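You operate a simulated robot arm through the tools that you are given. There is no shell and no other tool. Be economical: measure what you need, move in short steps, check, and stop when the job is done.

The job below is to be done with a simulated robot arm. You get a single attempt, and the scene is never put back.

TASK
Dissolve the jaggery in the steel pan at 60 C.
Fine: the pan stands on the small ring with water in it and stays there; tip the jaggery in before the heat; once the display shows 60 C stir with the red-handled masher till it has dissolved; switch off at the end; bowl and masher go back where they were.

It is judged by the outcome, as a careful person would: the job done as asked, and still so three seconds after it is handed in. It fails if anything else is knocked over, pushed out of place, dropped, spilled or broken.

THE ROBOT
A 7-joint arm with a two-finger parallel gripper, fixed in place. Base frame: the origin is at the foot of the arm, x ahead of it, y to its left, z up. Lengths are in m, angles in rad, forces in N, time in s.
With the tool pointing down near the work surface it reaches from about 0.1 to 0.88 m from the base axis. Its first joint turns from -2.007 to 2.007 rad. Payload 3.91 kg.
Tool frame: the origin (TCP) lies between the finger pads and is the grasp point; the fingertips stand 0.03 m ahead of it; z points along the fingers, y is the line along which they close. Largest opening 0.11 m; finger width 0.02, thickness 0.01; the body of the gripper, 0.048 by 0.112 m, starts 0.055 m behind the TCP.
Orientation is that of the tool frame in the base frame, as a unit quaternion [x, y, z, w]. With the fingers straight down and closing along the base's y, the tool's x points along the base's -x, its y along +y and its z along -z.

THE INTERFACE
- The arm moves only by the tool servo_tool. Its argument "targets" is one flat list of numbers, 7 for each row, row after row: the shift along the tool's x, y, z in mm, then the turn, a rotation vector about the tool's x, y, z in rad, then the opening, from 0 (shut) to 1 (fully open). In form: [dx, dy, dz, wx, wy, wz, hand, dx, dy, dz, wx, wy, wz, hand, ...]. A call has 1 to 20 rows; each row shifts and turns the commanded pose from where the row before left it, along the tool's axes as they then stand. A row lasts 0.2 s, in which the tool goes at most 0.05 m and 0.15 rad; a call with a longer step from one row to the next is refused whole, and so is a gripper value outside its range. A pose out of reach is approached as far as the arm can. The call stops where the force on the tool passes 40 N (or 10 N more than at its start, if that is more) or the arm is blocked; 0.2 s more then pass. The fingers move at their own pace (about 0.153 m/s each) and stop on an object; they squeeze with about 37 N. The grip force told is the motor's: it shows also when the fingers shut on nothing. Time passes only in rows, and 0.2 s behind the last, so rows that do not move let the fingers close. It gives the time, the measured TCP pose, the force on the tool (base axes), the opening and the grip force at its end, in the units of the frame above (readings bear some noise).
- Cameras (640 x 400 px; columns grow to the right, rows downward): "scene" is fixed at [0.218, 0.65, 1.5931]; the picture's right is [-0.81, -0.58, 0.00], its down [-0.43, 0.60, -0.67] and it looks along [0.39, -0.54, -0.74] (base axes); focal length 344 px, centre (320, 200). "wrist" rides on the gripper at [-0.036, 0, -0.057] in the tool frame; the picture's right is [0.00, -1.00, 0.00], its down [0.97, 0.00, -0.24] and it looks along [0.24, 0.00, 0.97] (tool axes); focal length 218 px, centre (320, 200). There is no depth. A picture from a camera that has moved, and an enlarged one, comes with that camera's place and axes in the base frame and with its lens.
- get_image(camera): a new picture of that camera. The clock stands still meanwhile.
- move_column(by): slides the trunk up (or, below 0, down) by that many m; the arm rides with it, the base frame stays. It gives what a move gives, with no picture.
- inspect(camera, box): a new picture of the part [left, top, right, bottom] of that camera's present view, enlarged. The clock stands still meanwhile.
- close_job(): hands the job in; it is judged then, once.

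Work in short steps. Places have to be worked out from the pictures, the camera data and where the tool is seen: move nearer, look again, correct. Check each grasp and each placing, and mend what went wrong. You have 120 turns and 64 pictures in all, those below and enlarged ones among them. Open the gripper and draw the arm clear of the work before you hand the job in, unless the task says otherwise; then end with one line.

The tools are called as name(argument=value, ...) on one line, values as JSON. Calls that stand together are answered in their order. servo_tool: Moves the arm, as the interface text tells. Its arguments: {"type":"object","properties":{"targets":{"type":"array"}},"required":["targets"]} The other tools are called the same way: move_column (by) slides the trunk up or down; get_image (camera) takes a picture; inspect (camera, box) takes an enlarged picture of a part of a camera's view; close_job () hands the job in.

At the start:

```text
clock: 0.0
tcp_pos: [0.3239, 0.2974, 1.3159]
orientation: [0.001, 1.0, 0.0, 0.0]
contact_force: [0.2, -0.1, -0.2]
finger_gap: 0.11
finger_force: 0.1
trunk travel left (down, up): [-0.9, 0.09]
```

scene: 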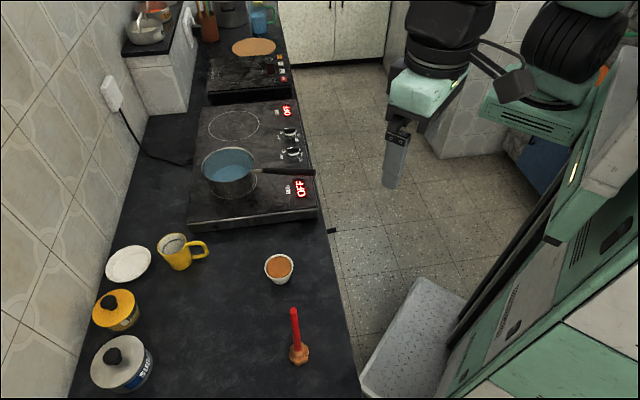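
wrist: 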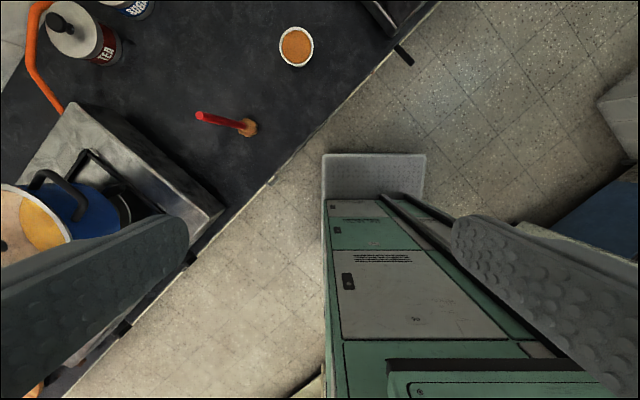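

The scene shows the pan on the hob, the bowl of jaggery, and the masher standing upright. I'll enlarge the hob and the work area to read the knobs and displays.

inspect(camera="scene", box=[180, 80, 340, 240])

inspect(camera="scene", box=[240, 230, 360, 380])

```text
2.50 times, centred on (260, 160) of scene
camera zoom: at [0.218, 0.65, 1.5931], right [-0.81, -0.58, 0.0], down [-0.43, 0.6, -0.67], along [0.39, -0.54, -0.74], focal length 860 px, centre (470, 300)
```

zoom: 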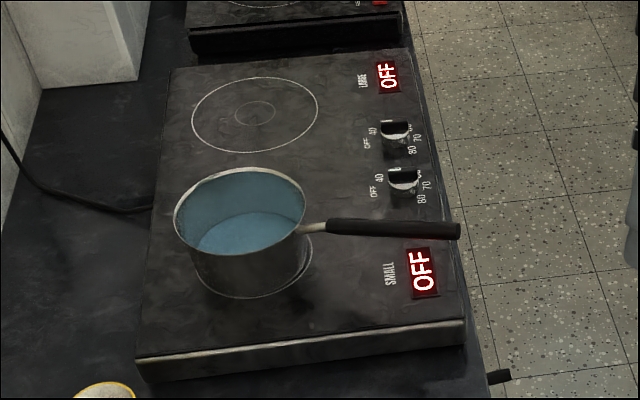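

```text
2.67 times, centred on (300, 305) of scene
camera zoom: at [0.218, 0.65, 1.5931], right [-0.81, -0.58, 0.0], down [-0.43, 0.6, -0.67], along [0.39, -0.54, -0.74], focal length 917 px, centre (373, -80)
```

zoom: 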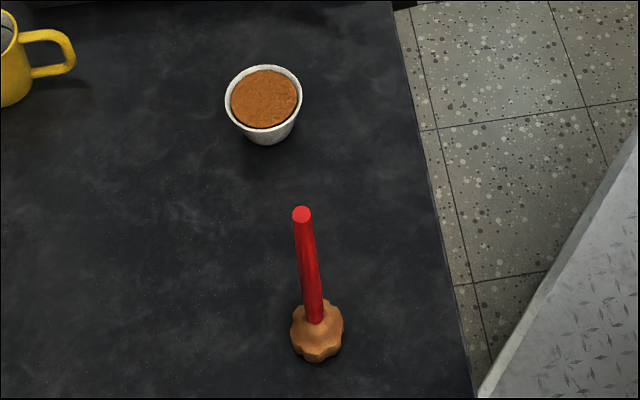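

The pan is on the small ring, centred near (0.875, 0.20). The bowl is near (0.57, 0.34) and the masher near (0.405, 0.47), about 0.22 tall. I'll move above the bowl and turn to face it.

servo_tool(targets=[-42, 6, 34, 0, 0, 0, 1, -42, 6, 34, 0, 0, 0, 1, -42, 6, 34, 0, 0, 0, 1, -42, 6, 34, 0, 0, 0, 1, -42, 6, 34, 0, 0, 0, 1, 0, 0, 0, 0, 0, -0.125, 1, 0, 0, 0, 0, 0, -0.125, 1, 0, 0, 0, 0, 0, -0.125, 1, 0, 0, 0, 0, 0, -0.125, 1, 0, 0, 0, 0, 0, 0, 1])

get_image(camera="wrist")

```text
refused: row 1 steps farther than a row can; nothing moved
```

```text
59 pictures are left
camera wrist: at [0.3587, 0.296, 1.3737], right [0.0, -1.0, 0.0], down [-0.97, 0.0, 0.24], along [-0.24, 0.0, -0.97], focal length 218 px, centre (320, 200)
```

wrist: 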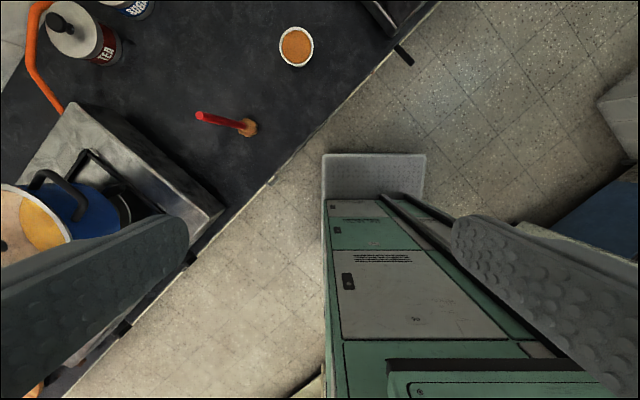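

The row was too long. This wrist view confirms the bowl at about (0.568, 0.344) and the masher at about (0.403, 0.475), so I'll repeat the move in shorter steps.

servo_tool(targets=[-35, 5, 30, 0, 0, 0, 1, -35, 5, 30, 0, 0, 0, 1, -35, 5, 30, 0, 0, 0, 1, -35, 5, 30, 0, 0, 0, 1, -35, 5, 30, 0, 0, 0, 1, -35, 5, 30, 0, 0, 0, 1, 0, 0, 0, 0, 0, -0.125, 1, 0, 0, 0, 0, 0, -0.125, 1, 0, 0, 0, 0, 0, -0.125, 1, 0, 0, 0, 0, 0, -0.125, 1, 0, 0, 0, 0, 0, 0, 1])

get_image(camera="wrist")

```text
clock: 2.4
tcp_pos: [0.5329, 0.3275, 1.1359]
orientation: [-0.248, 0.969, 0.0, 0.0]
contact_force: [-0.4, -1.0, -0.6]
finger_gap: 0.1099
finger_force: 0.2
trunk travel left (down, up): [-0.9, 0.09]
```

```text
58 pictures are left
camera wrist: at [0.5633, 0.3431, 1.1931], right [0.48, -0.88, 0.0], down [-0.85, -0.47, 0.24], along [-0.21, -0.12, -0.97], focal length 218 px, centre (320, 200)
```

wrist: 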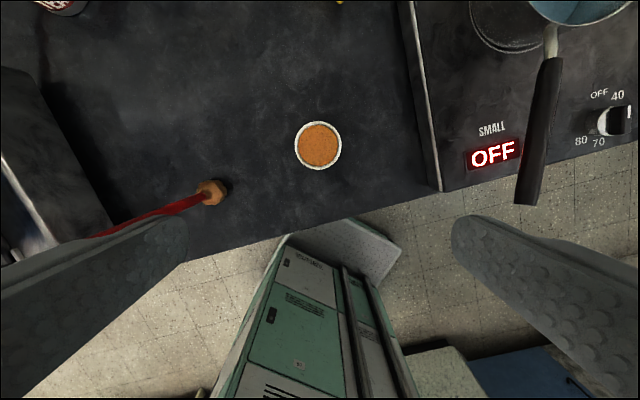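

The bowl rim centre is at (0.565, 0.345) with the rim at z≈0.844. I'll go over it, drop to z≈0.93, and look again.

servo_tool(targets=[-9, 0, 40, 0, 0, 0, 1, -9, 0, 40, 0, 0, 0, 1, -9, 0, 40, 0, 0, 0, 1, -9, 0, 40, 0, 0, 0, 1, 0, 0, 40, 0, 0, 0, 1, 0, 0, 0, 0, 0, 0, 1])

get_image(camera="wrist")

```text
clock: 3.8
tcp_pos: [0.5642, 0.3439, 0.9371]
orientation: [-0.249, 0.969, 0.001, 0.0]
contact_force: [0.2, 0.5, 0.7]
finger_gap: 0.1099
finger_force: 0.0
trunk travel left (down, up): [-0.9, 0.09]
```

```text
57 pictures are left
camera wrist: at [0.5945, 0.3606, 0.9934], right [0.48, -0.88, 0.0], down [-0.85, -0.47, 0.24], along [-0.21, -0.11, -0.97], focal length 218 px, centre (320, 200)
```

wrist: 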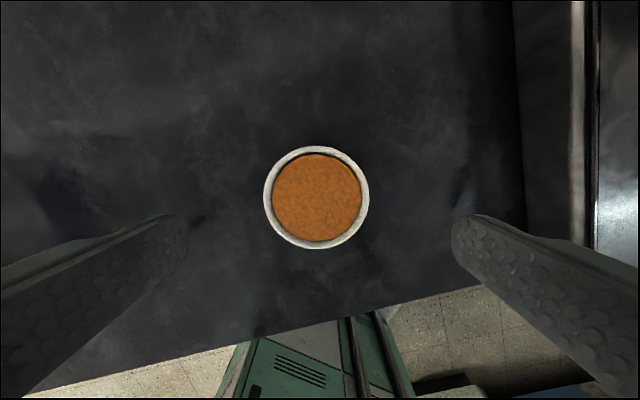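

The bowl is about 3 mm off along the closing axis. I'll correct that, descend to z≈0.837, and close.

servo_tool(targets=[0, 3, 30, 0, 0, 0, 1, 0, 0, 30, 0, 0, 0, 1, 0, 0, 25, 0, 0, 0, 1, 0, 0, 14, 0, 0, 0, 1, 0, 0, 0, 0, 0, 0, 1, 0, 0, 0, 0, 0, 0, 0.5, 0, 0, 0, 0, 0, 0, 0.5, 0, 0, 0, 0, 0, 0, 0.3, 0, 0, 0, 0, 0, 0, 0.3])

get_image(camera="wrist")

```text
clock: 5.8
tcp_pos: [0.564, 0.3477, 0.8383]
orientation: [-0.248, 0.969, 0.0, 0.0]
contact_force: [0.0, -0.2, -0.8]
finger_gap: 0.0652
finger_force: 36.7
trunk travel left (down, up): [-0.9, 0.09]
```

```text
56 pictures are left
camera wrist: at [0.5944, 0.3638, 0.8953], right [0.48, -0.88, 0.0], down [-0.85, -0.47, 0.24], along [-0.21, -0.12, -0.97], focal length 218 px, centre (320, 200)
```

wrist: 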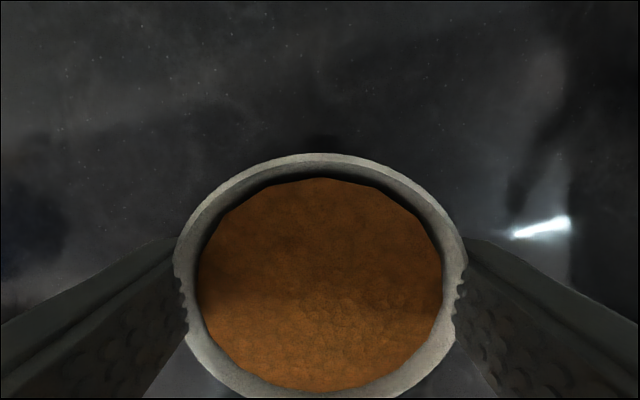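

The fingers hold the bowl at 65 mm. I'll lift straight up, gently.

servo_tool(targets=[0, 0, -10, 0, 0, 0, 0.3, 0, 0, -20, 0, 0, 0, 0.3, 0, 0, -30, 0, 0, 0, 0.3, 0, 0, -30, 0, 0, 0, 0.3, 0, 0, -30, 0, 0, 0, 0.3, 0, 0, -30, 0, 0, 0, 0.3, 0, 0, -30, 0, 0, 0, 0.3, 0, 0, -30, 0, 0, 0, 0.3, 0, 0, -30, 0, 0, 0, 0.3, 0, 0, -20, 0, 0, 0, 0.3, 0, 0, 0, 0, 0, 0, 0.3])

get_image(camera="scene")

```text
clock: 8.2
tcp_pos: [0.5656, 0.3475, 1.0992]
orientation: [-0.248, 0.969, -0.001, 0.0]
contact_force: [-0.7, 0.0, -0.9]
finger_gap: 0.065
finger_force: 37.0
trunk travel left (down, up): [-0.9, 0.09]
```

```text
55 pictures are left
```

scene: 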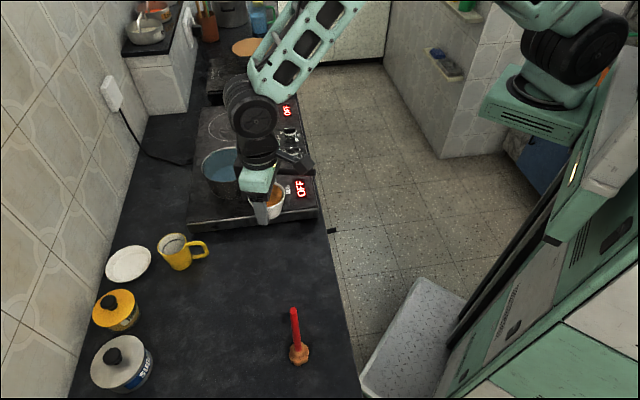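

The bowl is lifted with the jaggery still in it. I'll carry it towards the pan, stopping short at about (0.80, 0.23).

servo_tool(targets=[0, 0, 0, 0, 0, 0.08, 0.3, 0, 0, 0, 0, 0, 0.09, 0.3, 0, 0, 0, 0, 0, 0.08, 0.3, -10, -9, -2, 0, 0, 0, 0.3, -22, -19, -4, 0, 0, 0, 0.3, -22, -19, -4, 0, 0, 0, 0.3, -22, -19, -4, 0, 0, 0, 0.3, -22, -19, -4, 0, 0, 0, 0.3, -22, -19, -4, 0, 0, 0, 0.3, -22, -19, -4, 0, 0, 0, 0.3, -22, -19, -4, 0, 0, 0, 0.3, -22, -19, -4, 0, 0, 0, 0.3, -12, -10, -2, 0, 0, 0, 0.3, 0, 0, 0, 0, 0, 0, 0.3])

get_image(camera="scene")

get_image(camera="wrist")

```text
clock: 11.2
tcp_pos: [0.7966, 0.2319, 1.1341]
orientation: [-0.126, 0.992, 0.0, 0.0]
contact_force: [-0.5, 0.5, -0.4]
finger_gap: 0.0649
finger_force: 37.4
trunk travel left (down, up): [-0.9, 0.09]
```

```text
54 pictures are left
```

scene: 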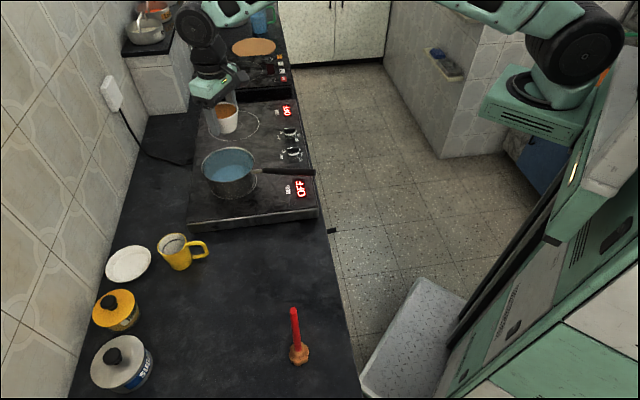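

```text
53 pictures are left
camera wrist: at [0.8303, 0.2386, 1.1912], right [0.25, -0.97, 0.0], down [-0.94, -0.24, 0.24], along [-0.23, -0.06, -0.97], focal length 218 px, centre (320, 200)
```

wrist: 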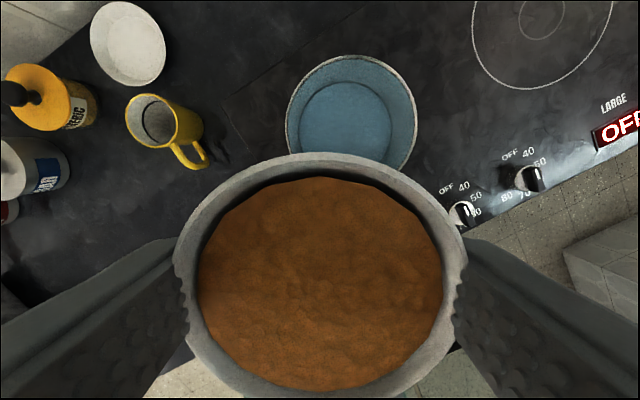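

The pan centre comes out at about (0.872, 0.207), and the knob labels run OFF-40-50-60-70-80 clockwise. I'll move the bowl over the pan, slightly past centre since the pouring lip faces the robot, and lower it.

servo_tool(targets=[-17, -8.5, 0, 0, 0, 0, 0.3, -17, -8.5, 0, 0, 0, 0, 0.3, -17, -8.5, 0, 0, 0, 0, 0.3, -17, -8.5, 0, 0, 0, 0, 0.3, -18, -8.5, 0, 0, 0, 0, 0.3, 0, 0, 20, 0, 0, 0, 0.3, 0, 0, 25, 0, 0, 0, 0.3, 0, 0, 25, 0, 0, 0, 0.3, 0, 0, 20, 0, 0, 0, 0.3, 0, 0, 10, 0, 0, 0, 0.3, 0, 0, 0, 0, 0, 0, 0.3])

get_image(camera="scene")

get_image(camera="wrist")

```text
clock: 13.6
tcp_pos: [0.862, 0.203, 1.0343]
orientation: [-0.124, 0.992, 0.0, 0.0]
contact_force: [0.2, -0.2, -1.3]
finger_gap: 0.0649
finger_force: 37.6
out of reach, approached as far as the arm can: row 4, 5, 9
trunk travel left (down, up): [-0.9, 0.09]
```

```text
52 pictures are left
```

scene: 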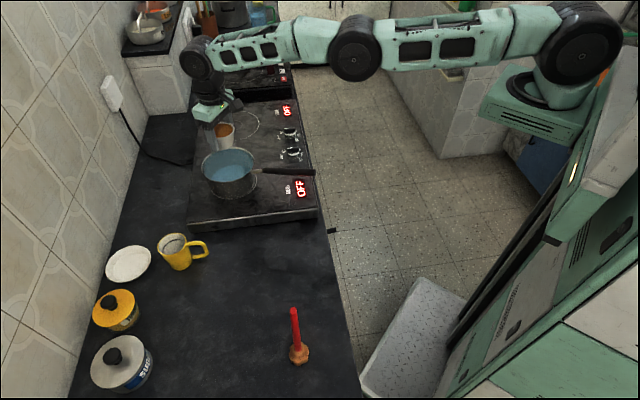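

```text
51 pictures are left
camera wrist: at [0.8963, 0.2103, 1.0912], right [0.25, -0.97, 0.0], down [-0.94, -0.24, 0.24], along [-0.23, -0.06, -0.97], focal length 218 px, centre (320, 200)
```

wrist: 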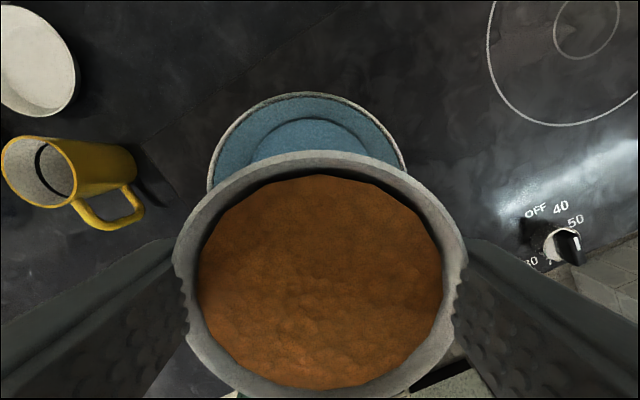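

The arm is nearly straight here, with the TCP about 5 mm short of the pan centre. Tilting pulls the wrist back, so I'll tilt a little first, then shift forward and left.

servo_tool(targets=[0, 0, 0, 0, -0.08, 0, 0.3, 0, 0, 0, 0, -0.08, 0, 0.3, 0, 0, 0, 0, -0.08, 0, 0.3, 0, 0, 0, 0, -0.08, 0, 0.3, -10, 3, 3, 0, 0, 0, 0.3, -10, 3, 3, 0, 0, 0, 0.3, 0, 0, 0, 0, 0, 0, 0.3])

get_image(camera="wrist")

```text
clock: 15.2
tcp_pos: [0.883, 0.2148, 1.0348]
orientation: [-0.123, 0.98, 0.02, 0.157]
contact_force: [0.0, -0.9, -1.4]
finger_gap: 0.065
finger_force: 37.1
trunk travel left (down, up): [-0.9, 0.09]
```

```text
50 pictures are left
camera wrist: at [0.8981, 0.2173, 1.1], right [0.25, -0.97, 0.0], down [-0.97, -0.25, -0.08], along [0.07, 0.02, -1.0], focal length 218 px, centre (320, 200)
```

wrist: 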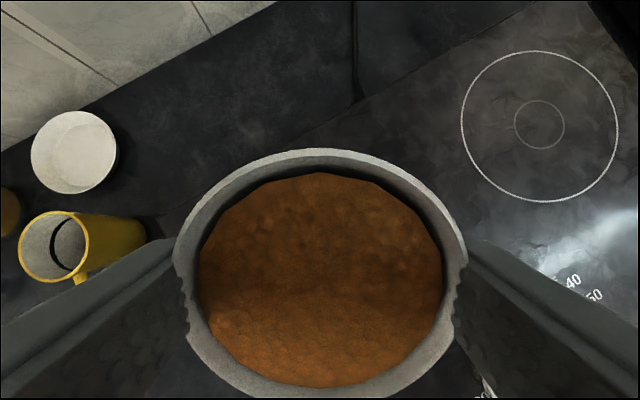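

The TCP is at (0.883, 0.215), 15 mm past pan centre, with the jaggery still level in the bowl. I'll lower 25 mm and tilt to about 110°.

servo_tool(targets=[8, 0, 24, 0, 0, 0, 0.3, 0, 0, 0, 0, -0.1, 0, 0.3, 0, 0, 0, 0, -0.1, 0, 0.3, 0, 0, 0, 0, -0.1, 0, 0.3, 0, 0, 0, 0, -0.1, 0, 0.3, 0, 0, 0, 0, -0.1, 0, 0.3, 0, 0, 0, 0, -0.1, 0, 0.3, 0, 0, 0, 0, -0.1, 0, 0.3, 0, 0, 0, 0, -0.1, 0, 0.3, 0, 0, 0, 0, 0, 0, 0.3])

get_image(camera="scene")

get_image(camera="wrist")

```text
clock: 17.4
tcp_pos: [0.8837, 0.2154, 1.0105]
orientation: [-0.107, 0.84, 0.067, 0.527]
contact_force: [1.6, -0.5, -2.5]
finger_gap: 0.0648
finger_force: 36.9
trunk travel left (down, up): [-0.9, 0.09]
```

```text
49 pictures are left
```

scene: 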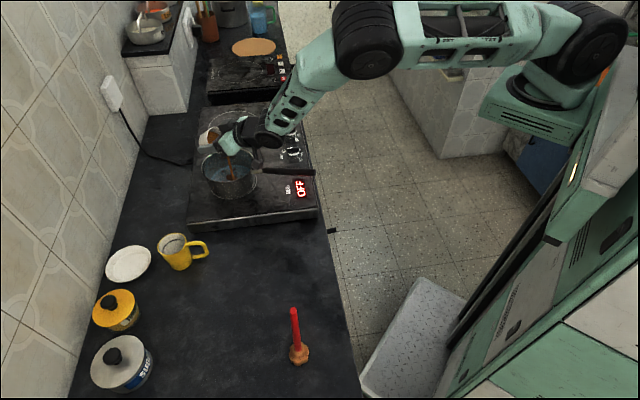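

```text
48 pictures are left
camera wrist: at [0.8478, 0.2048, 1.0661], right [0.25, -0.97, 0.0], down [-0.62, -0.16, -0.77], along [0.75, 0.19, -0.64], focal length 218 px, centre (320, 200)
```

wrist: 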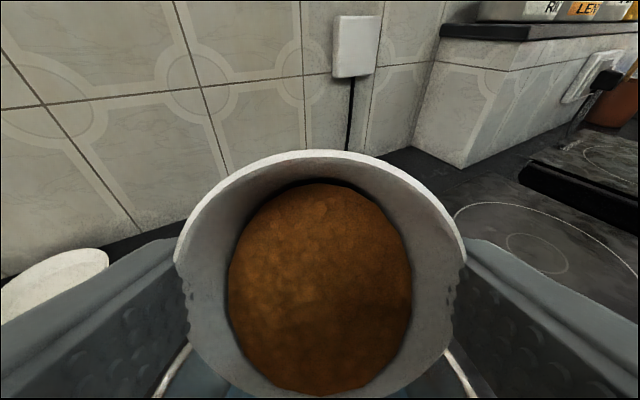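

A stream is running into the pan. I'll check closely where it lands.

inspect(camera="scene", box=[180, 110, 320, 220])

```text
3.64 times, centred on (250, 165) of scene
camera zoom: at [0.218, 0.65, 1.5931], right [-0.81, -0.58, 0.0], down [-0.43, 0.6, -0.67], along [0.39, -0.54, -0.74], focal length 1250 px, centre (574, 327)
```

zoom: 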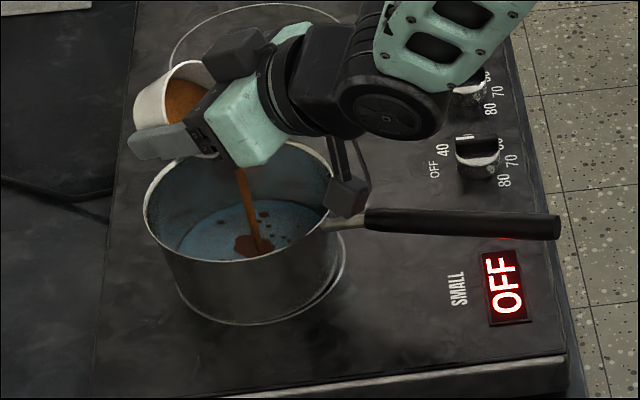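

The stream lands in the pan. A box on the underside of the wrist (tool +x) sits above the pan handle, so I need to raise as I tilt further. I'll hold to drain, then raise 60 mm.

servo_tool(targets=[0, 0, 0, 0, 0, 0, 0.3, 0, 0, 0, 0, 0, 0, 0.3, 0, 0, 0, 0, 0, 0, 0.3, 0, 0, 0, 0, 0, 0, 0.3, 0, 0, 0, 0, 0, 0, 0.3, 0, 0, 0, 0, 0, 0, 0.3, -9, 0, -4.3, 0, 0, 0, 0.3, -9, 0, -4.3, 0, 0, 0, 0.3, -9, 0, -4.3, 0, 0, 0, 0.3, -9, 0, -4.3, 0, 0, 0, 0.3, -9, 0, -4.3, 0, 0, 0, 0.3, -9, 0, -4.3, 0, 0, 0, 0.3, 0, 0, 0, 0, 0, 0, 0.3])

inspect(camera="scene", box=[180, 110, 320, 220])

```text
clock: 20.2
tcp_pos: [0.8833, 0.2138, 1.0677]
orientation: [-0.106, 0.841, 0.066, 0.527]
contact_force: [-0.1, 0.0, -1.1]
finger_gap: 0.0651
finger_force: 36.8
trunk travel left (down, up): [-0.9, 0.09]
```

```text
3.64 times, centred on (250, 165) of scene
camera zoom: at [0.218, 0.65, 1.5931], right [-0.81, -0.58, 0.0], down [-0.43, 0.6, -0.67], along [0.39, -0.54, -0.74], focal length 1250 px, centre (574, 327)
```

zoom: 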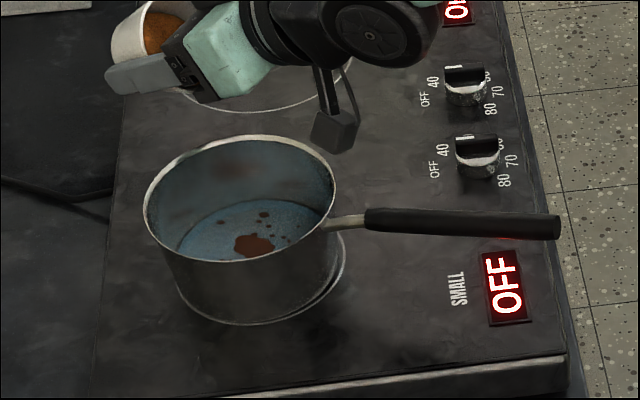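

Clear of everything, and the flow stopped at this angle with jaggery left. I'll tilt on slowly to about 90°.

servo_tool(targets=[0, 0, 0, 0, -0.06, 0, 0.3, 0, 0, 0, 0, -0.06, 0, 0.3, 0, 0, 0, 0, -0.06, 0, 0.3, 0, 0, 0, 0, -0.06, 0, 0.3, 0, 0, 0, 0, -0.06, 0, 0.3, 0, 0, 0, 0, -0.06, 0, 0.3, 0, 0, 0, 0, -0.06, 0, 0.3, 0, 0, 0, 0, 0, 0, 0.3, 0, 0, 0, 0, 0, 0, 0.3, 0, 0, 0, 0, 0, 0, 0.3, 0, 0, 0, 0, 0, 0, 0.3])

inspect(camera="scene", box=[180, 110, 320, 220])

get_image(camera="wrist")

```text
clock: 22.6
tcp_pos: [0.8837, 0.2155, 1.0686]
orientation: [-0.089, 0.713, 0.086, 0.69]
contact_force: [-0.5, 0.2, -0.4]
finger_gap: 0.065
finger_force: 37.2
trunk travel left (down, up): [-0.9, 0.09]
```

```text
3.64 times, centred on (250, 165) of scene
camera zoom: at [0.218, 0.65, 1.5931], right [-0.81, -0.58, 0.0], down [-0.43, 0.6, -0.67], along [0.39, -0.54, -0.74], focal length 1250 px, centre (574, 327)
```

zoom: 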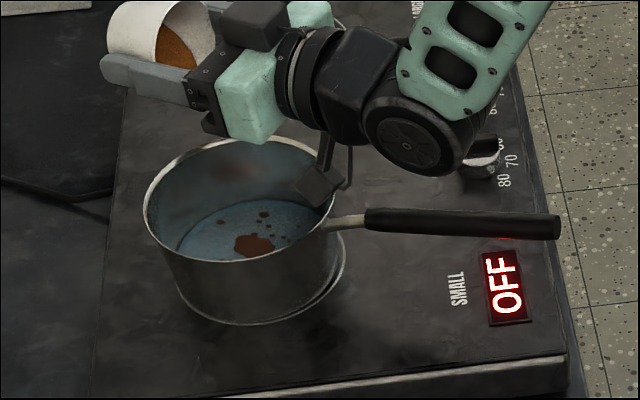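

```text
44 pictures are left
camera wrist: at [0.8283, 0.2, 1.1061], right [0.25, -0.97, 0.0], down [-0.26, -0.07, -0.96], along [0.93, 0.24, -0.27], focal length 218 px, centre (320, 200)
```

wrist: 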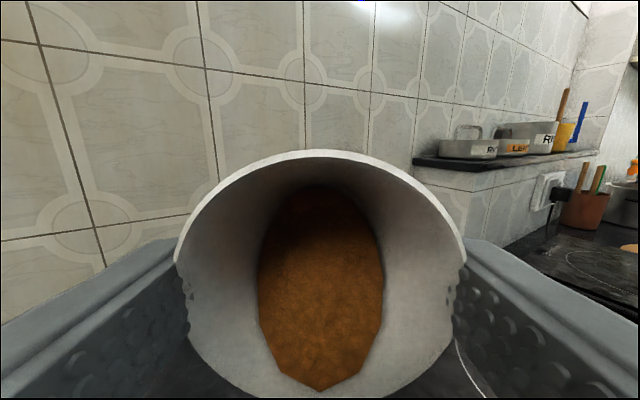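

Most has slid to the lip, with some left. I'll raise 50 mm for clearance and tilt to about 120°.

servo_tool(targets=[-12, 0, 0, 0, 0, 0, 0.3, -12, 0, 0, 0, 0, 0, 0.3, -13, 0, 0, 0, 0, 0, 0.3, -13, 0, 0, 0, 0, 0, 0.3, 0, 0, 0, 0, -0.07, 0, 0.3, 0, 0, 0, 0, -0.07, 0, 0.3, 0, 0, 0, 0, -0.07, 0, 0.3, 0, 0, 0, 0, -0.07, 0, 0.3, 0, 0, 0, 0, -0.07, 0, 0.3, 0, 0, 0, 0, -0.07, 0, 0.3, 0, 0, 0, 0, 0, 0, 0.3, 0, 0, 0, 0, 0, 0, 0.3, 0, 0, 0, 0, 0, 0, 0.3])

inspect(camera="scene", box=[180, 90, 320, 220])

get_image(camera="wrist")

```text
clock: 25.4
tcp_pos: [0.8854, 0.2149, 1.1194]
orientation: [-0.069, 0.553, 0.103, 0.824]
contact_force: [-0.1, 0.0, -0.6]
finger_gap: 0.0646
finger_force: 37.2
trunk travel left (down, up): [-0.9, 0.09]
```

```text
3.08 times, centred on (250, 155) of scene
camera zoom: at [0.218, 0.65, 1.5931], right [-0.81, -0.58, 0.0], down [-0.43, 0.6, -0.67], along [0.39, -0.54, -0.74], focal length 1058 px, centre (535, 338)
```

zoom: 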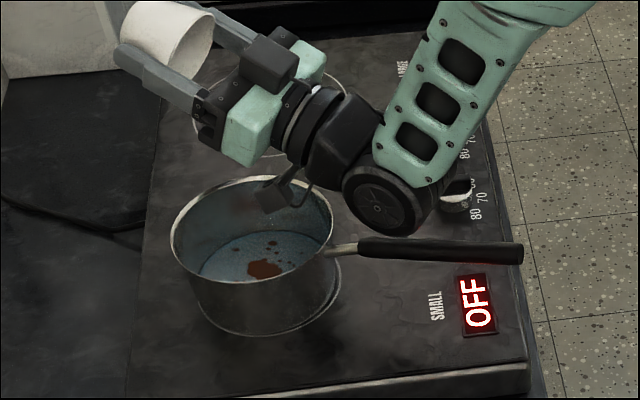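

```text
42 pictures are left
camera wrist: at [0.8197, 0.1972, 1.1304], right [0.25, -0.97, 0.0], down [0.14, 0.04, -0.99], along [0.96, 0.24, 0.15], focal length 218 px, centre (320, 200)
```

wrist: 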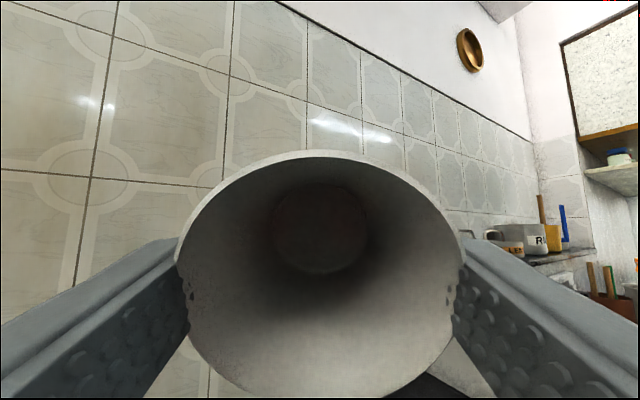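

The bowl is empty and nothing was spilled. I'll raise, untilt, and pull back to level.

servo_tool(targets=[-19, 0, 8, 0, 0, 0, 0.3, -19, 0, 8, 0, 0, 0, 0.3, 0, 0, 0, 0, 0.14, 0, 0.3, 0, 0, 0, 0, 0.14, 0, 0.3, 0, 0, 0, 0, 0.14, 0, 0.3, 0, 0, 0, 0, 0.14, 0, 0.3, 0, 0, 0, 0, 0.14, 0, 0.3, 0, 0, 0, 0, 0.14, 0, 0.3, 0, 0, 0, 0, 0.14, 0, 0.3, 0, 0, 0, 0, 0.14, 0, 0.3, 0, 0, 0, 0, 0.14, 0, 0.3, 0, 0, 0, 0, 0.14, 0, 0.3, 34, 0, -21, 0, 0, 0, 0.3, 34, 0, -21, 0, 0, 0, 0.3, 0, 0, 0, 0, 0.14, 0, 0.3, 0, 0, 0, 0, 0.14, 0, 0.3, 0, 0, 0, 0, 0.14, 0, 0.3, 0, 0, 0, 0, 0.14, 0, 0.3, 0, 0, 0, 0, 0, 0, 0.3])

```text
clock: 29.4
tcp_pos: [0.8077, 0.196, 1.1583]
orientation: [-0.125, 0.992, 0.0, -0.001]
contact_force: [0.6, -0.6, 0.0]
finger_gap: 0.0649
finger_force: 36.4
trunk travel left (down, up): [-0.9, 0.09]
```

Level again. I'll carry the bowl back above its place at (0.564, 0.348).

servo_tool(targets=[28.4, 29.6, 0, 0, 0, 0, 0.3, 28.4, 29.6, 0, 0, 0, 0, 0.3, 28.4, 29.6, 0, 0, 0, 0, 0.3, 28.4, 29.6, 0, 0, 0, 0, 0.3, 28.4, 29.6, 0, 0, 0, 0, 0.3, 28.4, 29.6, 0, 0, 0, 0, 0.3, 28.4, 29.6, 0, 0, 0, 0, 0.3, 0, 0, 0, 0, 0, -0.125, 0.3, 0, 0, 0, 0, 0, -0.125, 0.3, 0, 0, 40, 0, 0, 0, 0.3, 0, 0, 40, 0, 0, 0, 0.3, 0, 0, 40, 0, 0, 0, 0.3, 0, 0, 40, 0, 0, 0, 0.3, 0, 0, 40, 0, 0, 0, 0.3, 0, 0, 40, 0, 0, 0, 0.3, 0, 0, 0, 0, 0, 0, 0.3])

```text
clock: 32.8
tcp_pos: [0.5627, 0.3466, 0.9163]
orientation: [-0.248, 0.969, -0.001, -0.001]
contact_force: [-0.4, -0.5, -1.6]
finger_gap: 0.065
finger_force: 37.2
trunk travel left (down, up): [-0.9, 0.09]
```

Above the place, within 1–2 mm. I'll lower to the original grasp height.

servo_tool(targets=[-1.6, 0, 25, 0, 0, 0, 0.3, 0, 0, 25, 0, 0, 0, 0.3, 0, 0, 15, 0, 0, 0, 0.3, 0, 0, 8, 0, 0, 0, 0.3, 0, 0, 4.5, 0, 0, 0, 0.3, 0, 0, 0, 0, 0, 0, 0.3])

inspect(camera="scene", box=[220, 220, 340, 320])

```text
clock: 34.2
tcp_pos: [0.5632, 0.348, 0.8405]
orientation: [-0.247, 0.969, 0.001, -0.001]
contact_force: [0.9, 0.8, 0.0]
finger_gap: 0.0648
finger_force: 37.4
trunk travel left (down, up): [-0.9, 0.09]
```

```text
4.00 times, centred on (280, 270) of scene
camera zoom: at [0.218, 0.65, 1.5931], right [-0.81, -0.58, 0.0], down [-0.43, 0.6, -0.67], along [0.39, -0.54, -0.74], focal length 1375 px, centre (480, -80)
```

zoom: 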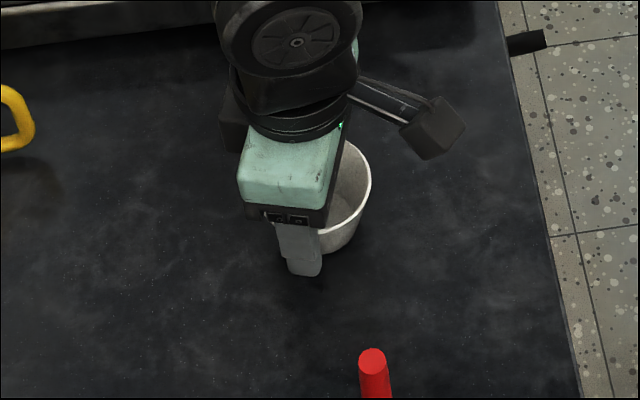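

About 2 mm above the original height. I'll ease down 2 mm and check for contact force.

servo_tool(targets=[0, 0, 2, 0, 0, 0, 0.3, 0, 0, 0.7, 0, 0, 0, 0.3, 0, 0, 0, 0, 0, 0, 0.3])

```text
clock: 35.0
tcp_pos: [0.5643, 0.3478, 0.84]
orientation: [-0.247, 0.969, 0.001, 0.0]
contact_force: [-1.9, -2.6, 13.3]
finger_gap: 0.0649
finger_force: 37.0
trunk travel left (down, up): [-0.9, 0.09]
```

The 13 N reading shows the bowl is resting on the counter. I'll open the fingers and retreat upward.

servo_tool(targets=[0, 0, 0, 0, 0, 0, 0.7, 0, 0, 0, 0, 0, 0, 1, 0, 0, 0, 0, 0, 0, 1, 0, 0, -15, 0, 0, 0, 1, 0, 0, -30, 0, 0, 0, 1, 0, 0, -40, 0, 0, 0, 1, 0, 0, -40, 0, 0, 0, 1, 0, 0, -40, 0, 0, 0, 1, 0, 0, -40, 0, 0, 0, 1, 0, 0, 0, 0, 0, 0, 1])

get_image(camera="wrist")

```text
clock: 37.2
tcp_pos: [0.5656, 0.3496, 1.0451]
orientation: [-0.248, 0.969, 0.0, 0.0]
contact_force: [0.8, -0.5, 1.2]
finger_gap: 0.11
finger_force: 0.1
trunk travel left (down, up): [-0.9, 0.09]
```

```text
40 pictures are left
camera wrist: at [0.595, 0.3646, 1.1021], right [0.48, -0.88, 0.0], down [-0.85, -0.47, 0.24], along [-0.21, -0.12, -0.97], focal length 218 px, centre (320, 200)
```

wrist: 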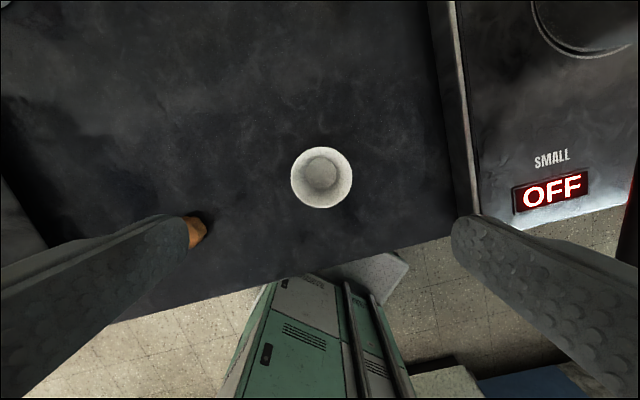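

The bowl is back in place. Next I'll move above the knobs, near (0.80, 0.0), to look at them.

servo_tool(targets=[0, 0, -20, 0, 0, 0.125, 1, 0, 0, -20, 0, 0, 0.125, 1, 0, 0, -10, 0, 0, 0.125, 1, 0, 0, 0, 0, 0, 0.125, 1, -22.5, -40, 0, 0, 0, 0, 1, -22.5, -40, 0, 0, 0, 0, 1, -22.5, -40, 0, 0, 0, 0, 1, -22.5, -40, 0, 0, 0, 0, 1, -22.5, -40, 0, 0, 0, 0, 1, -22.5, -40, 0, 0, 0, 0, 1, -22.5, -40, 0, 0, 0, 0, 1, -22.5, -40, 0, 0, 0, 0, 1, -22.5, -40, 0, 0, 0, 0, 1, 0, 0, 0, 0, 0, 0, 1])

get_image(camera="wrist")

```text
clock: 40.2
tcp_pos: [0.7687, -0.0109, 1.0942]
orientation: [0.0, 1.0, 0.0, 0.0]
contact_force: [1.2, -1.0, 0.4]
finger_gap: 0.1099
finger_force: 0.1
trunk travel left (down, up): [-0.9, 0.09]
```

```text
39 pictures are left
camera wrist: at [0.804, -0.0128, 1.1516], right [0.0, -1.0, 0.0], down [-0.97, 0.0, 0.24], along [-0.24, 0.0, -0.97], focal length 218 px, centre (320, 200)
```

wrist: 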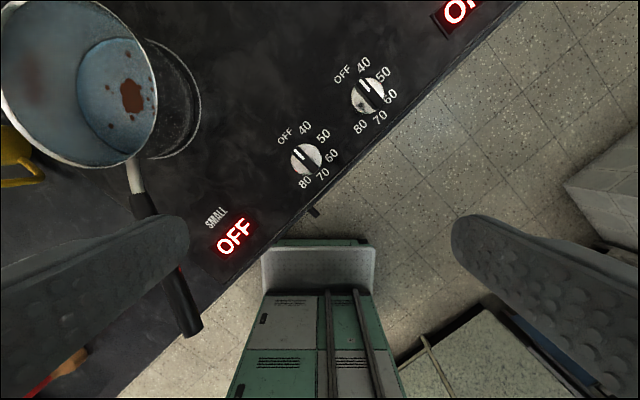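

I'll enlarge the knobs to see the pointer and the grip ridge.

inspect(camera="wrist", box=[260, 50, 420, 200])

```text
2.67 times, centred on (340, 125) of wrist
camera zoom: at [0.804, -0.0128, 1.1516], right [0.0, -1.0, 0.0], down [-0.97, 0.0, 0.24], along [-0.24, 0.0, -0.97], focal length 582 px, centre (267, 400)
```

zoom: 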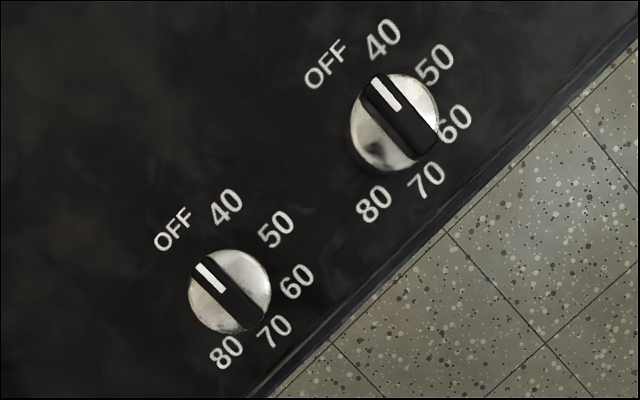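

The pointer is at OFF and the labels are spaced 45° clockwise, so 60 is a 135° clockwise turn. The near knob (presumably SMALL) is at about (0.788, 0.005) with its top near z 0.885. I'll move above it with the fingers across its ridge.

servo_tool(targets=[-9.5, 7.8, 35, 0, 0, 0, 0.5, -9.5, 7.8, 35, 0, 0, 0, 0.5, 0, 0, 0, 0, 0, -0.131, 0.5, 0, 0, 0, 0, 0, -0.131, 0.5, 0, 0, 0, 0, 0, -0.131, 0.5, 0, 0, 0, 0, 0, -0.131, 0.5, 0, 0, 0, 0, 0, -0.131, 0.5, 0, 0, 0, 0, 0, -0.131, 0.5, 0, 0, 0, 0, 0, 0, 0.5])

get_image(camera="wrist")

```text
clock: 42.2
tcp_pos: [0.7875, 0.0038, 1.0247]
orientation: [-0.384, 0.923, 0.0, 0.0]
contact_force: [0.0, -0.1, 0.4]
finger_gap: 0.0549
finger_force: 0.0
trunk travel left (down, up): [-0.9, 0.09]
```

```text
37 pictures are left
camera wrist: at [0.8111, 0.0272, 1.0814], right [0.71, -0.7, 0.0], down [-0.68, -0.69, 0.24], along [-0.17, -0.17, -0.97], focal length 218 px, centre (320, 200)
```

wrist: 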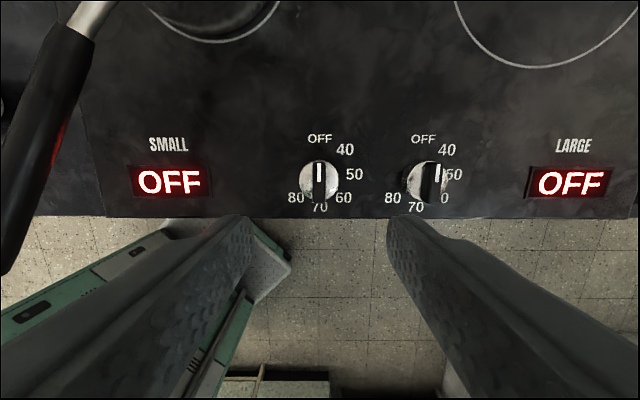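

The fingers are centred on the knob. I'll descend to z≈0.90 with the fingers straddling the ridge, then close.

servo_tool(targets=[0, 0, 35, 0, 0, 0, 0.4, 0, 0, 35, 0, 0, 0, 0.4, 0, 0, 30, 0, 0, 0, 0.4, 0, 0, 15, 0, 0, 0, 0.4, 0, 0, 9, 0, 0, 0, 0.4, 0, 0, 0, 0, 0, 0, 0.4])

inspect(camera="scene", box=[240, 90, 340, 200])

```text
clock: 43.6
tcp_pos: [0.7869, 0.0031, 0.8998]
orientation: [-0.383, 0.924, -0.001, 0.0]
contact_force: [-0.3, -0.3, -0.4]
finger_gap: 0.0438
finger_force: 0.0
trunk travel left (down, up): [-0.9, 0.09]
```

```text
3.64 times, centred on (290, 145) of scene
camera zoom: at [0.218, 0.65, 1.5931], right [-0.81, -0.58, 0.0], down [-0.43, 0.6, -0.67], along [0.39, -0.54, -0.74], focal length 1250 px, centre (429, 400)
```

zoom: 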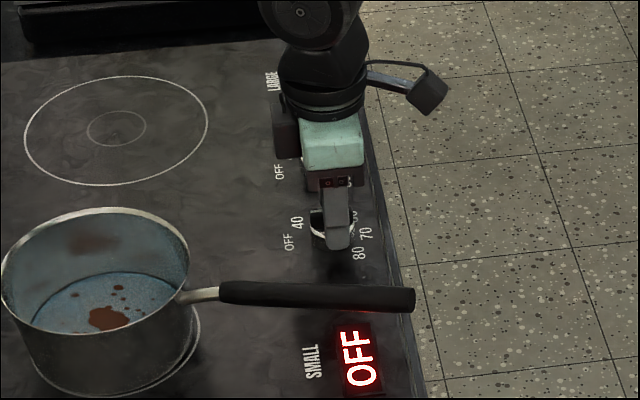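

No contact, and the fingers straddle the ridge. I'll close on it.

servo_tool(targets=[0, 0, 0, 0, 0, 0, 0.1, 0, 0, 0, 0, 0, 0, 0, 0, 0, 0, 0, 0, 0, 0])

get_image(camera="wrist")

```text
clock: 44.4
tcp_pos: [0.7883, 0.0051, 0.9001]
orientation: [-0.383, 0.924, 0.0, 0.0]
contact_force: [-4.7, 5.8, -0.8]
finger_gap: 0.0394
finger_force: 45.2
trunk travel left (down, up): [-0.9, 0.09]
```

```text
35 pictures are left
camera wrist: at [0.8113, 0.0286, 0.9566], right [0.71, -0.71, 0.0], down [-0.68, -0.69, 0.24], along [-0.17, -0.17, -0.97], focal length 218 px, centre (320, 200)
```

wrist: 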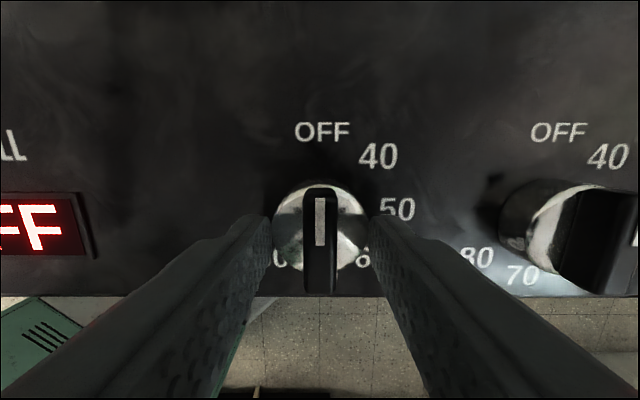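

The fingers hold the knob's disc at 39 mm across. I'll turn 0.6 rad clockwise and check that it follows.

servo_tool(targets=[0, 0, 0, 0, 0, 0.1, 0, 0, 0, 0, 0, 0, 0.1, 0, 0, 0, 0, 0, 0, 0.1, 0, 0, 0, 0, 0, 0, 0.1, 0, 0, 0, 0, 0, 0, 0.1, 0, 0, 0, 0, 0, 0, 0.1, 0, 0, 0, 0, 0, 0, 0, 0])

get_image(camera="wrist")

```text
clock: 46.0
tcp_pos: [0.7858, 0.0063, 0.9009]
orientation: [-0.094, 0.996, 0.001, -0.001]
contact_force: [-7.1, 18.8, -9.4]
finger_gap: 0.0397
finger_force: 44.8
trunk travel left (down, up): [-0.9, 0.09]
```

```text
34 pictures are left
camera wrist: at [0.8208, 0.0109, 0.9566], right [0.18, -0.98, 0.0], down [-0.95, -0.18, 0.24], along [-0.24, -0.04, -0.97], focal length 218 px, centre (320, 200)
```

wrist: 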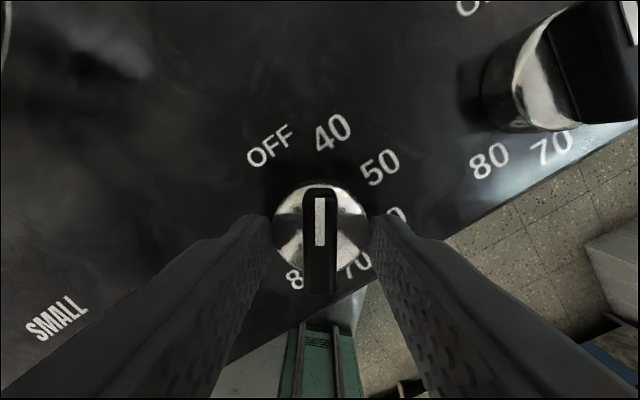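

The knob follows the grip, about 34° so far. The side force means I'm slightly off-axis, so I'll shift ~2.5 mm and turn on another 1 rad.

servo_tool(targets=[0.5, 2.5, 0, 0, 0, 0, 0, 0, 0, 0, 0, 0, 0.1, 0, 0, 0, 0, 0, 0, 0.1, 0, 0, 0, 0, 0, 0, 0.1, 0, 0, 0, 0, 0, 0, 0.1, 0, 0, 0, 0, 0, 0, 0.1, 0, 0, 0, 0, 0, 0, 0.1, 0, 0, 0, 0, 0, 0, 0.1, 0, 0, 0, 0, 0, 0, 0.1, 0, 0, 0, 0, 0, 0, 0.1, 0, 0, 0, 0, 0, 0, 0.1, 0, 0, 0, 0, 0, 0, 0, 0])

get_image(camera="wrist")

```text
clock: 48.6
tcp_pos: [0.7874, 0.0072, 0.9005]
orientation: [0.395, 0.919, 0.001, 0.001]
contact_force: [4.2, 20.4, -23.7]
finger_gap: 0.0397
finger_force: 45.1
trunk travel left (down, up): [-0.9, 0.09]
```

```text
33 pictures are left
camera wrist: at [0.8107, -0.02, 0.9568], right [-0.73, -0.69, 0.0], down [-0.67, 0.71, 0.24], along [-0.16, 0.18, -0.97], focal length 218 px, centre (320, 200)
```

wrist: 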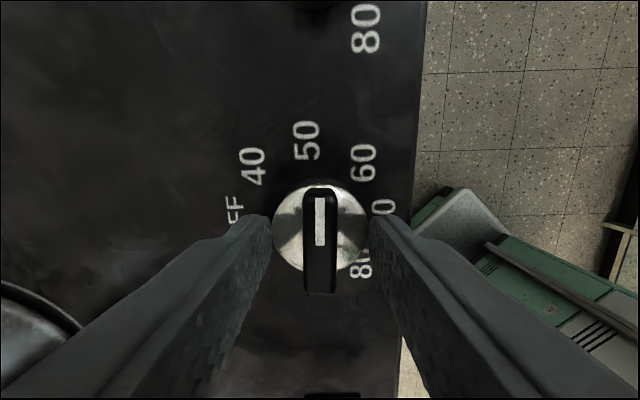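

The pointer is just past 50. I'll ease the side load and turn the remaining 0.756 rad to 60.

servo_tool(targets=[1.5, 1.4, 1.2, 0, 0, 0, 0, 0, 0, 0, 0, 0, 0.0945, 0, 0, 0, 0, 0, 0, 0.0945, 0, 0, 0, 0, 0, 0, 0.0945, 0, 0, 0, 0, 0, 0, 0.0945, 0, 0, 0, 0, 0, 0, 0.0945, 0, 0, 0, 0, 0, 0, 0.0945, 0, 0, 0, 0, 0, 0, 0.0945, 0, 0, 0, 0, 0, 0, 0.0945, 0, 0, 0, 0, 0, 0, 0, 0])

get_image(camera="wrist")

inspect(camera="scene", box=[180, 80, 340, 240])

```text
clock: 50.8
tcp_pos: [0.7879, 0.0076, 0.8992]
orientation: [0.707, 0.708, 0.001, 0.001]
contact_force: [18.6, 12.4, 2.8]
finger_gap: 0.0395
finger_force: 44.6
trunk travel left (down, up): [-0.9, 0.09]
```

```text
32 pictures are left
camera wrist: at [0.7871, -0.0292, 0.9569], right [-1.0, 0.0, 0.0], down [0.0, 0.97, 0.24], along [0.0, 0.24, -0.97], focal length 218 px, centre (320, 200)
```

wrist: 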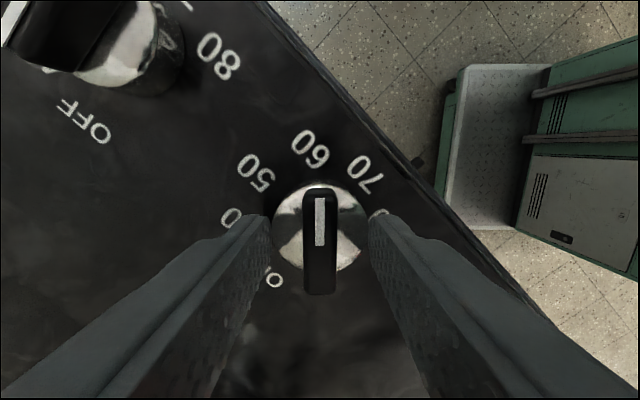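

```text
2.50 times, centred on (260, 160) of scene
camera zoom: at [0.218, 0.65, 1.5931], right [-0.81, -0.58, 0.0], down [-0.43, 0.6, -0.67], along [0.39, -0.54, -0.74], focal length 860 px, centre (470, 300)
```

zoom: 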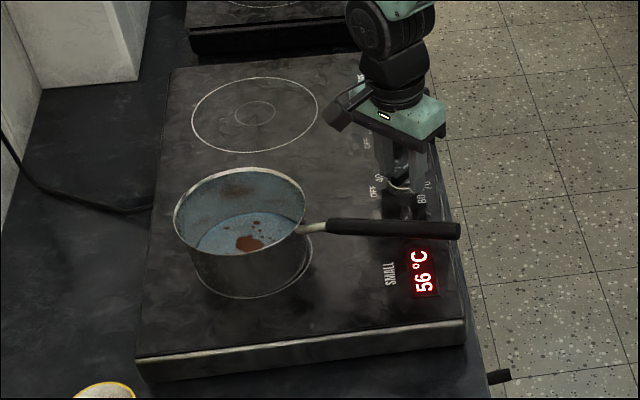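

The pointer is on 60 and SMALL reads 56 °C. It may be the temperature climbing, so I'll open, lift off and look again.

servo_tool(targets=[0, 0, 0, 0, 0, 0, 0.55, 0, 0, 0, 0, 0, 0, 0.55, 0, 0, -15, 0, 0, 0, 0.55, 0, 0, -40, 0, 0, 0, 0.55, 0, 0, -45, 0, 0, 0, 0.55, 0, 0, -45, 0, 0, 0, 0.55, 0, 0, -45, 0, 0, 0, 0.55, 0, 0, 0, 0, 0, 0, 0.55])

get_image(camera="wrist")

```text
clock: 52.6
tcp_pos: [0.7857, 0.0077, 1.0889]
orientation: [0.707, 0.707, 0.001, -0.001]
contact_force: [0.3, 0.3, 0.2]
finger_gap: 0.0606
finger_force: 0.2
trunk travel left (down, up): [-0.9, 0.09]
```

```text
30 pictures are left
camera wrist: at [0.7856, -0.03, 1.1466], right [-1.0, 0.0, 0.0], down [0.0, 0.97, 0.24], along [0.0, 0.24, -0.97], focal length 218 px, centre (320, 200)
```

wrist: 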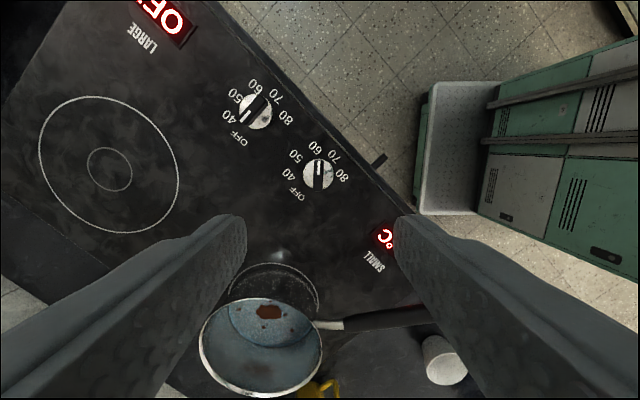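

The near knob is at 60 and controls SMALL. I'll turn the wrist back and head for the masher.

servo_tool(targets=[0, 0, -20, 0, 0, -0.14, 1, 0, 0, -20, 0, 0, -0.14, 1, 0, 0, -20, 0, 0, -0.14, 1, 0, 0, 0, 0, 0, -0.14, 1, 0, 0, 0, 0, 0, -0.14, 1, 0, 0, 0, 0, 0, -0.14, 1, 0, 0, 0, 0, 0, -0.14, 1, 0, 0, 0, 0, 0, -0.14, 1, 0, 0, 0, 0, 0, -0.14, 1, 0, 0, 0, 0, 0, -0.14, 1, 0, 0, 0, 0, 0, -0.14, 1, 0, 0, 0, 0, 0, -0.14, 1, 0, 0, 0, 0, 0, -0.14, 1, 0, 0, 0, 0, 0, 0, 1])

servo_tool(targets=[19, 41, 0, 0, 0, 0, 1, 19, 41, 0, 0, 0, 0, 1, 19, 41, 0, 0, 0, 0, 1, 19, 41, 0, 0, 0, 0, 1, 19, 41, 0, 0, 0, 0, 1, 19, 41, 0, 0, 0, 0, 1, 19, 41, 0, 0, 0, 0, 1, 19, 41, 0, 0, 0, 0, 1, 19, 41, 0, 0, 0, 0, 1, 19, 41, 0, 0, 0, 0, 1, 19, 41, 0, 0, 0, 0, 1, 19, 41, 0, 0, 0, 0, 1, 19, 41, 0, 0, 0, 0, 1, 0, 0, 0, 0, 0, 0, 1])

get_image(camera="wrist")

get_image(camera="scene")

```text
clock: 55.6
tcp_pos: [0.7868, 0.0077, 1.1492]
orientation: [-0.126, 0.992, 0.0, 0.0]
contact_force: [0.8, -1.3, 0.1]
finger_gap: 0.1101
finger_force: 0.0
trunk travel left (down, up): [-0.9, 0.09]
```

```text
clock: 58.6
tcp_pos: [0.4132, 0.4626, 1.1493]
orientation: [-0.125, 0.992, 0.0, 0.0]
contact_force: [0.5, 0.4, -0.5]
finger_gap: 0.1101
finger_force: 0.0
trunk travel left (down, up): [-0.9, 0.09]
```

```text
29 pictures are left
camera wrist: at [0.4476, 0.4702, 1.2067], right [0.25, -0.97, 0.0], down [-0.94, -0.24, 0.24], along [-0.23, -0.06, -0.97], focal length 218 px, centre (320, 200)
```

wrist: 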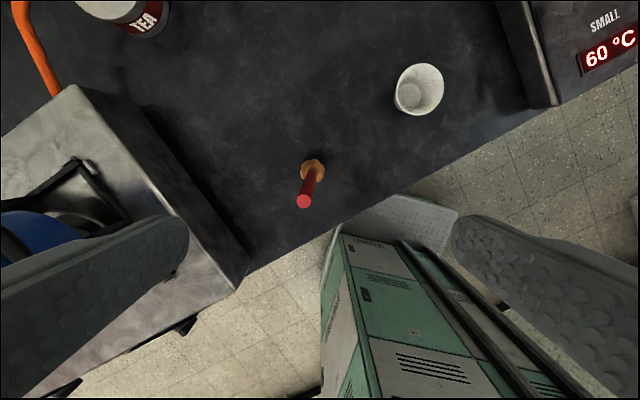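

```text
28 pictures are left
```

scene: 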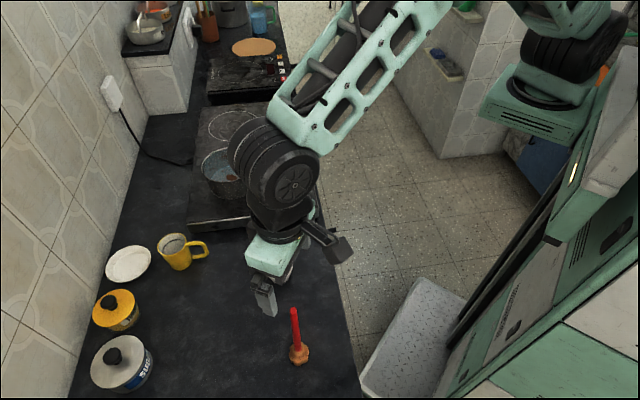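

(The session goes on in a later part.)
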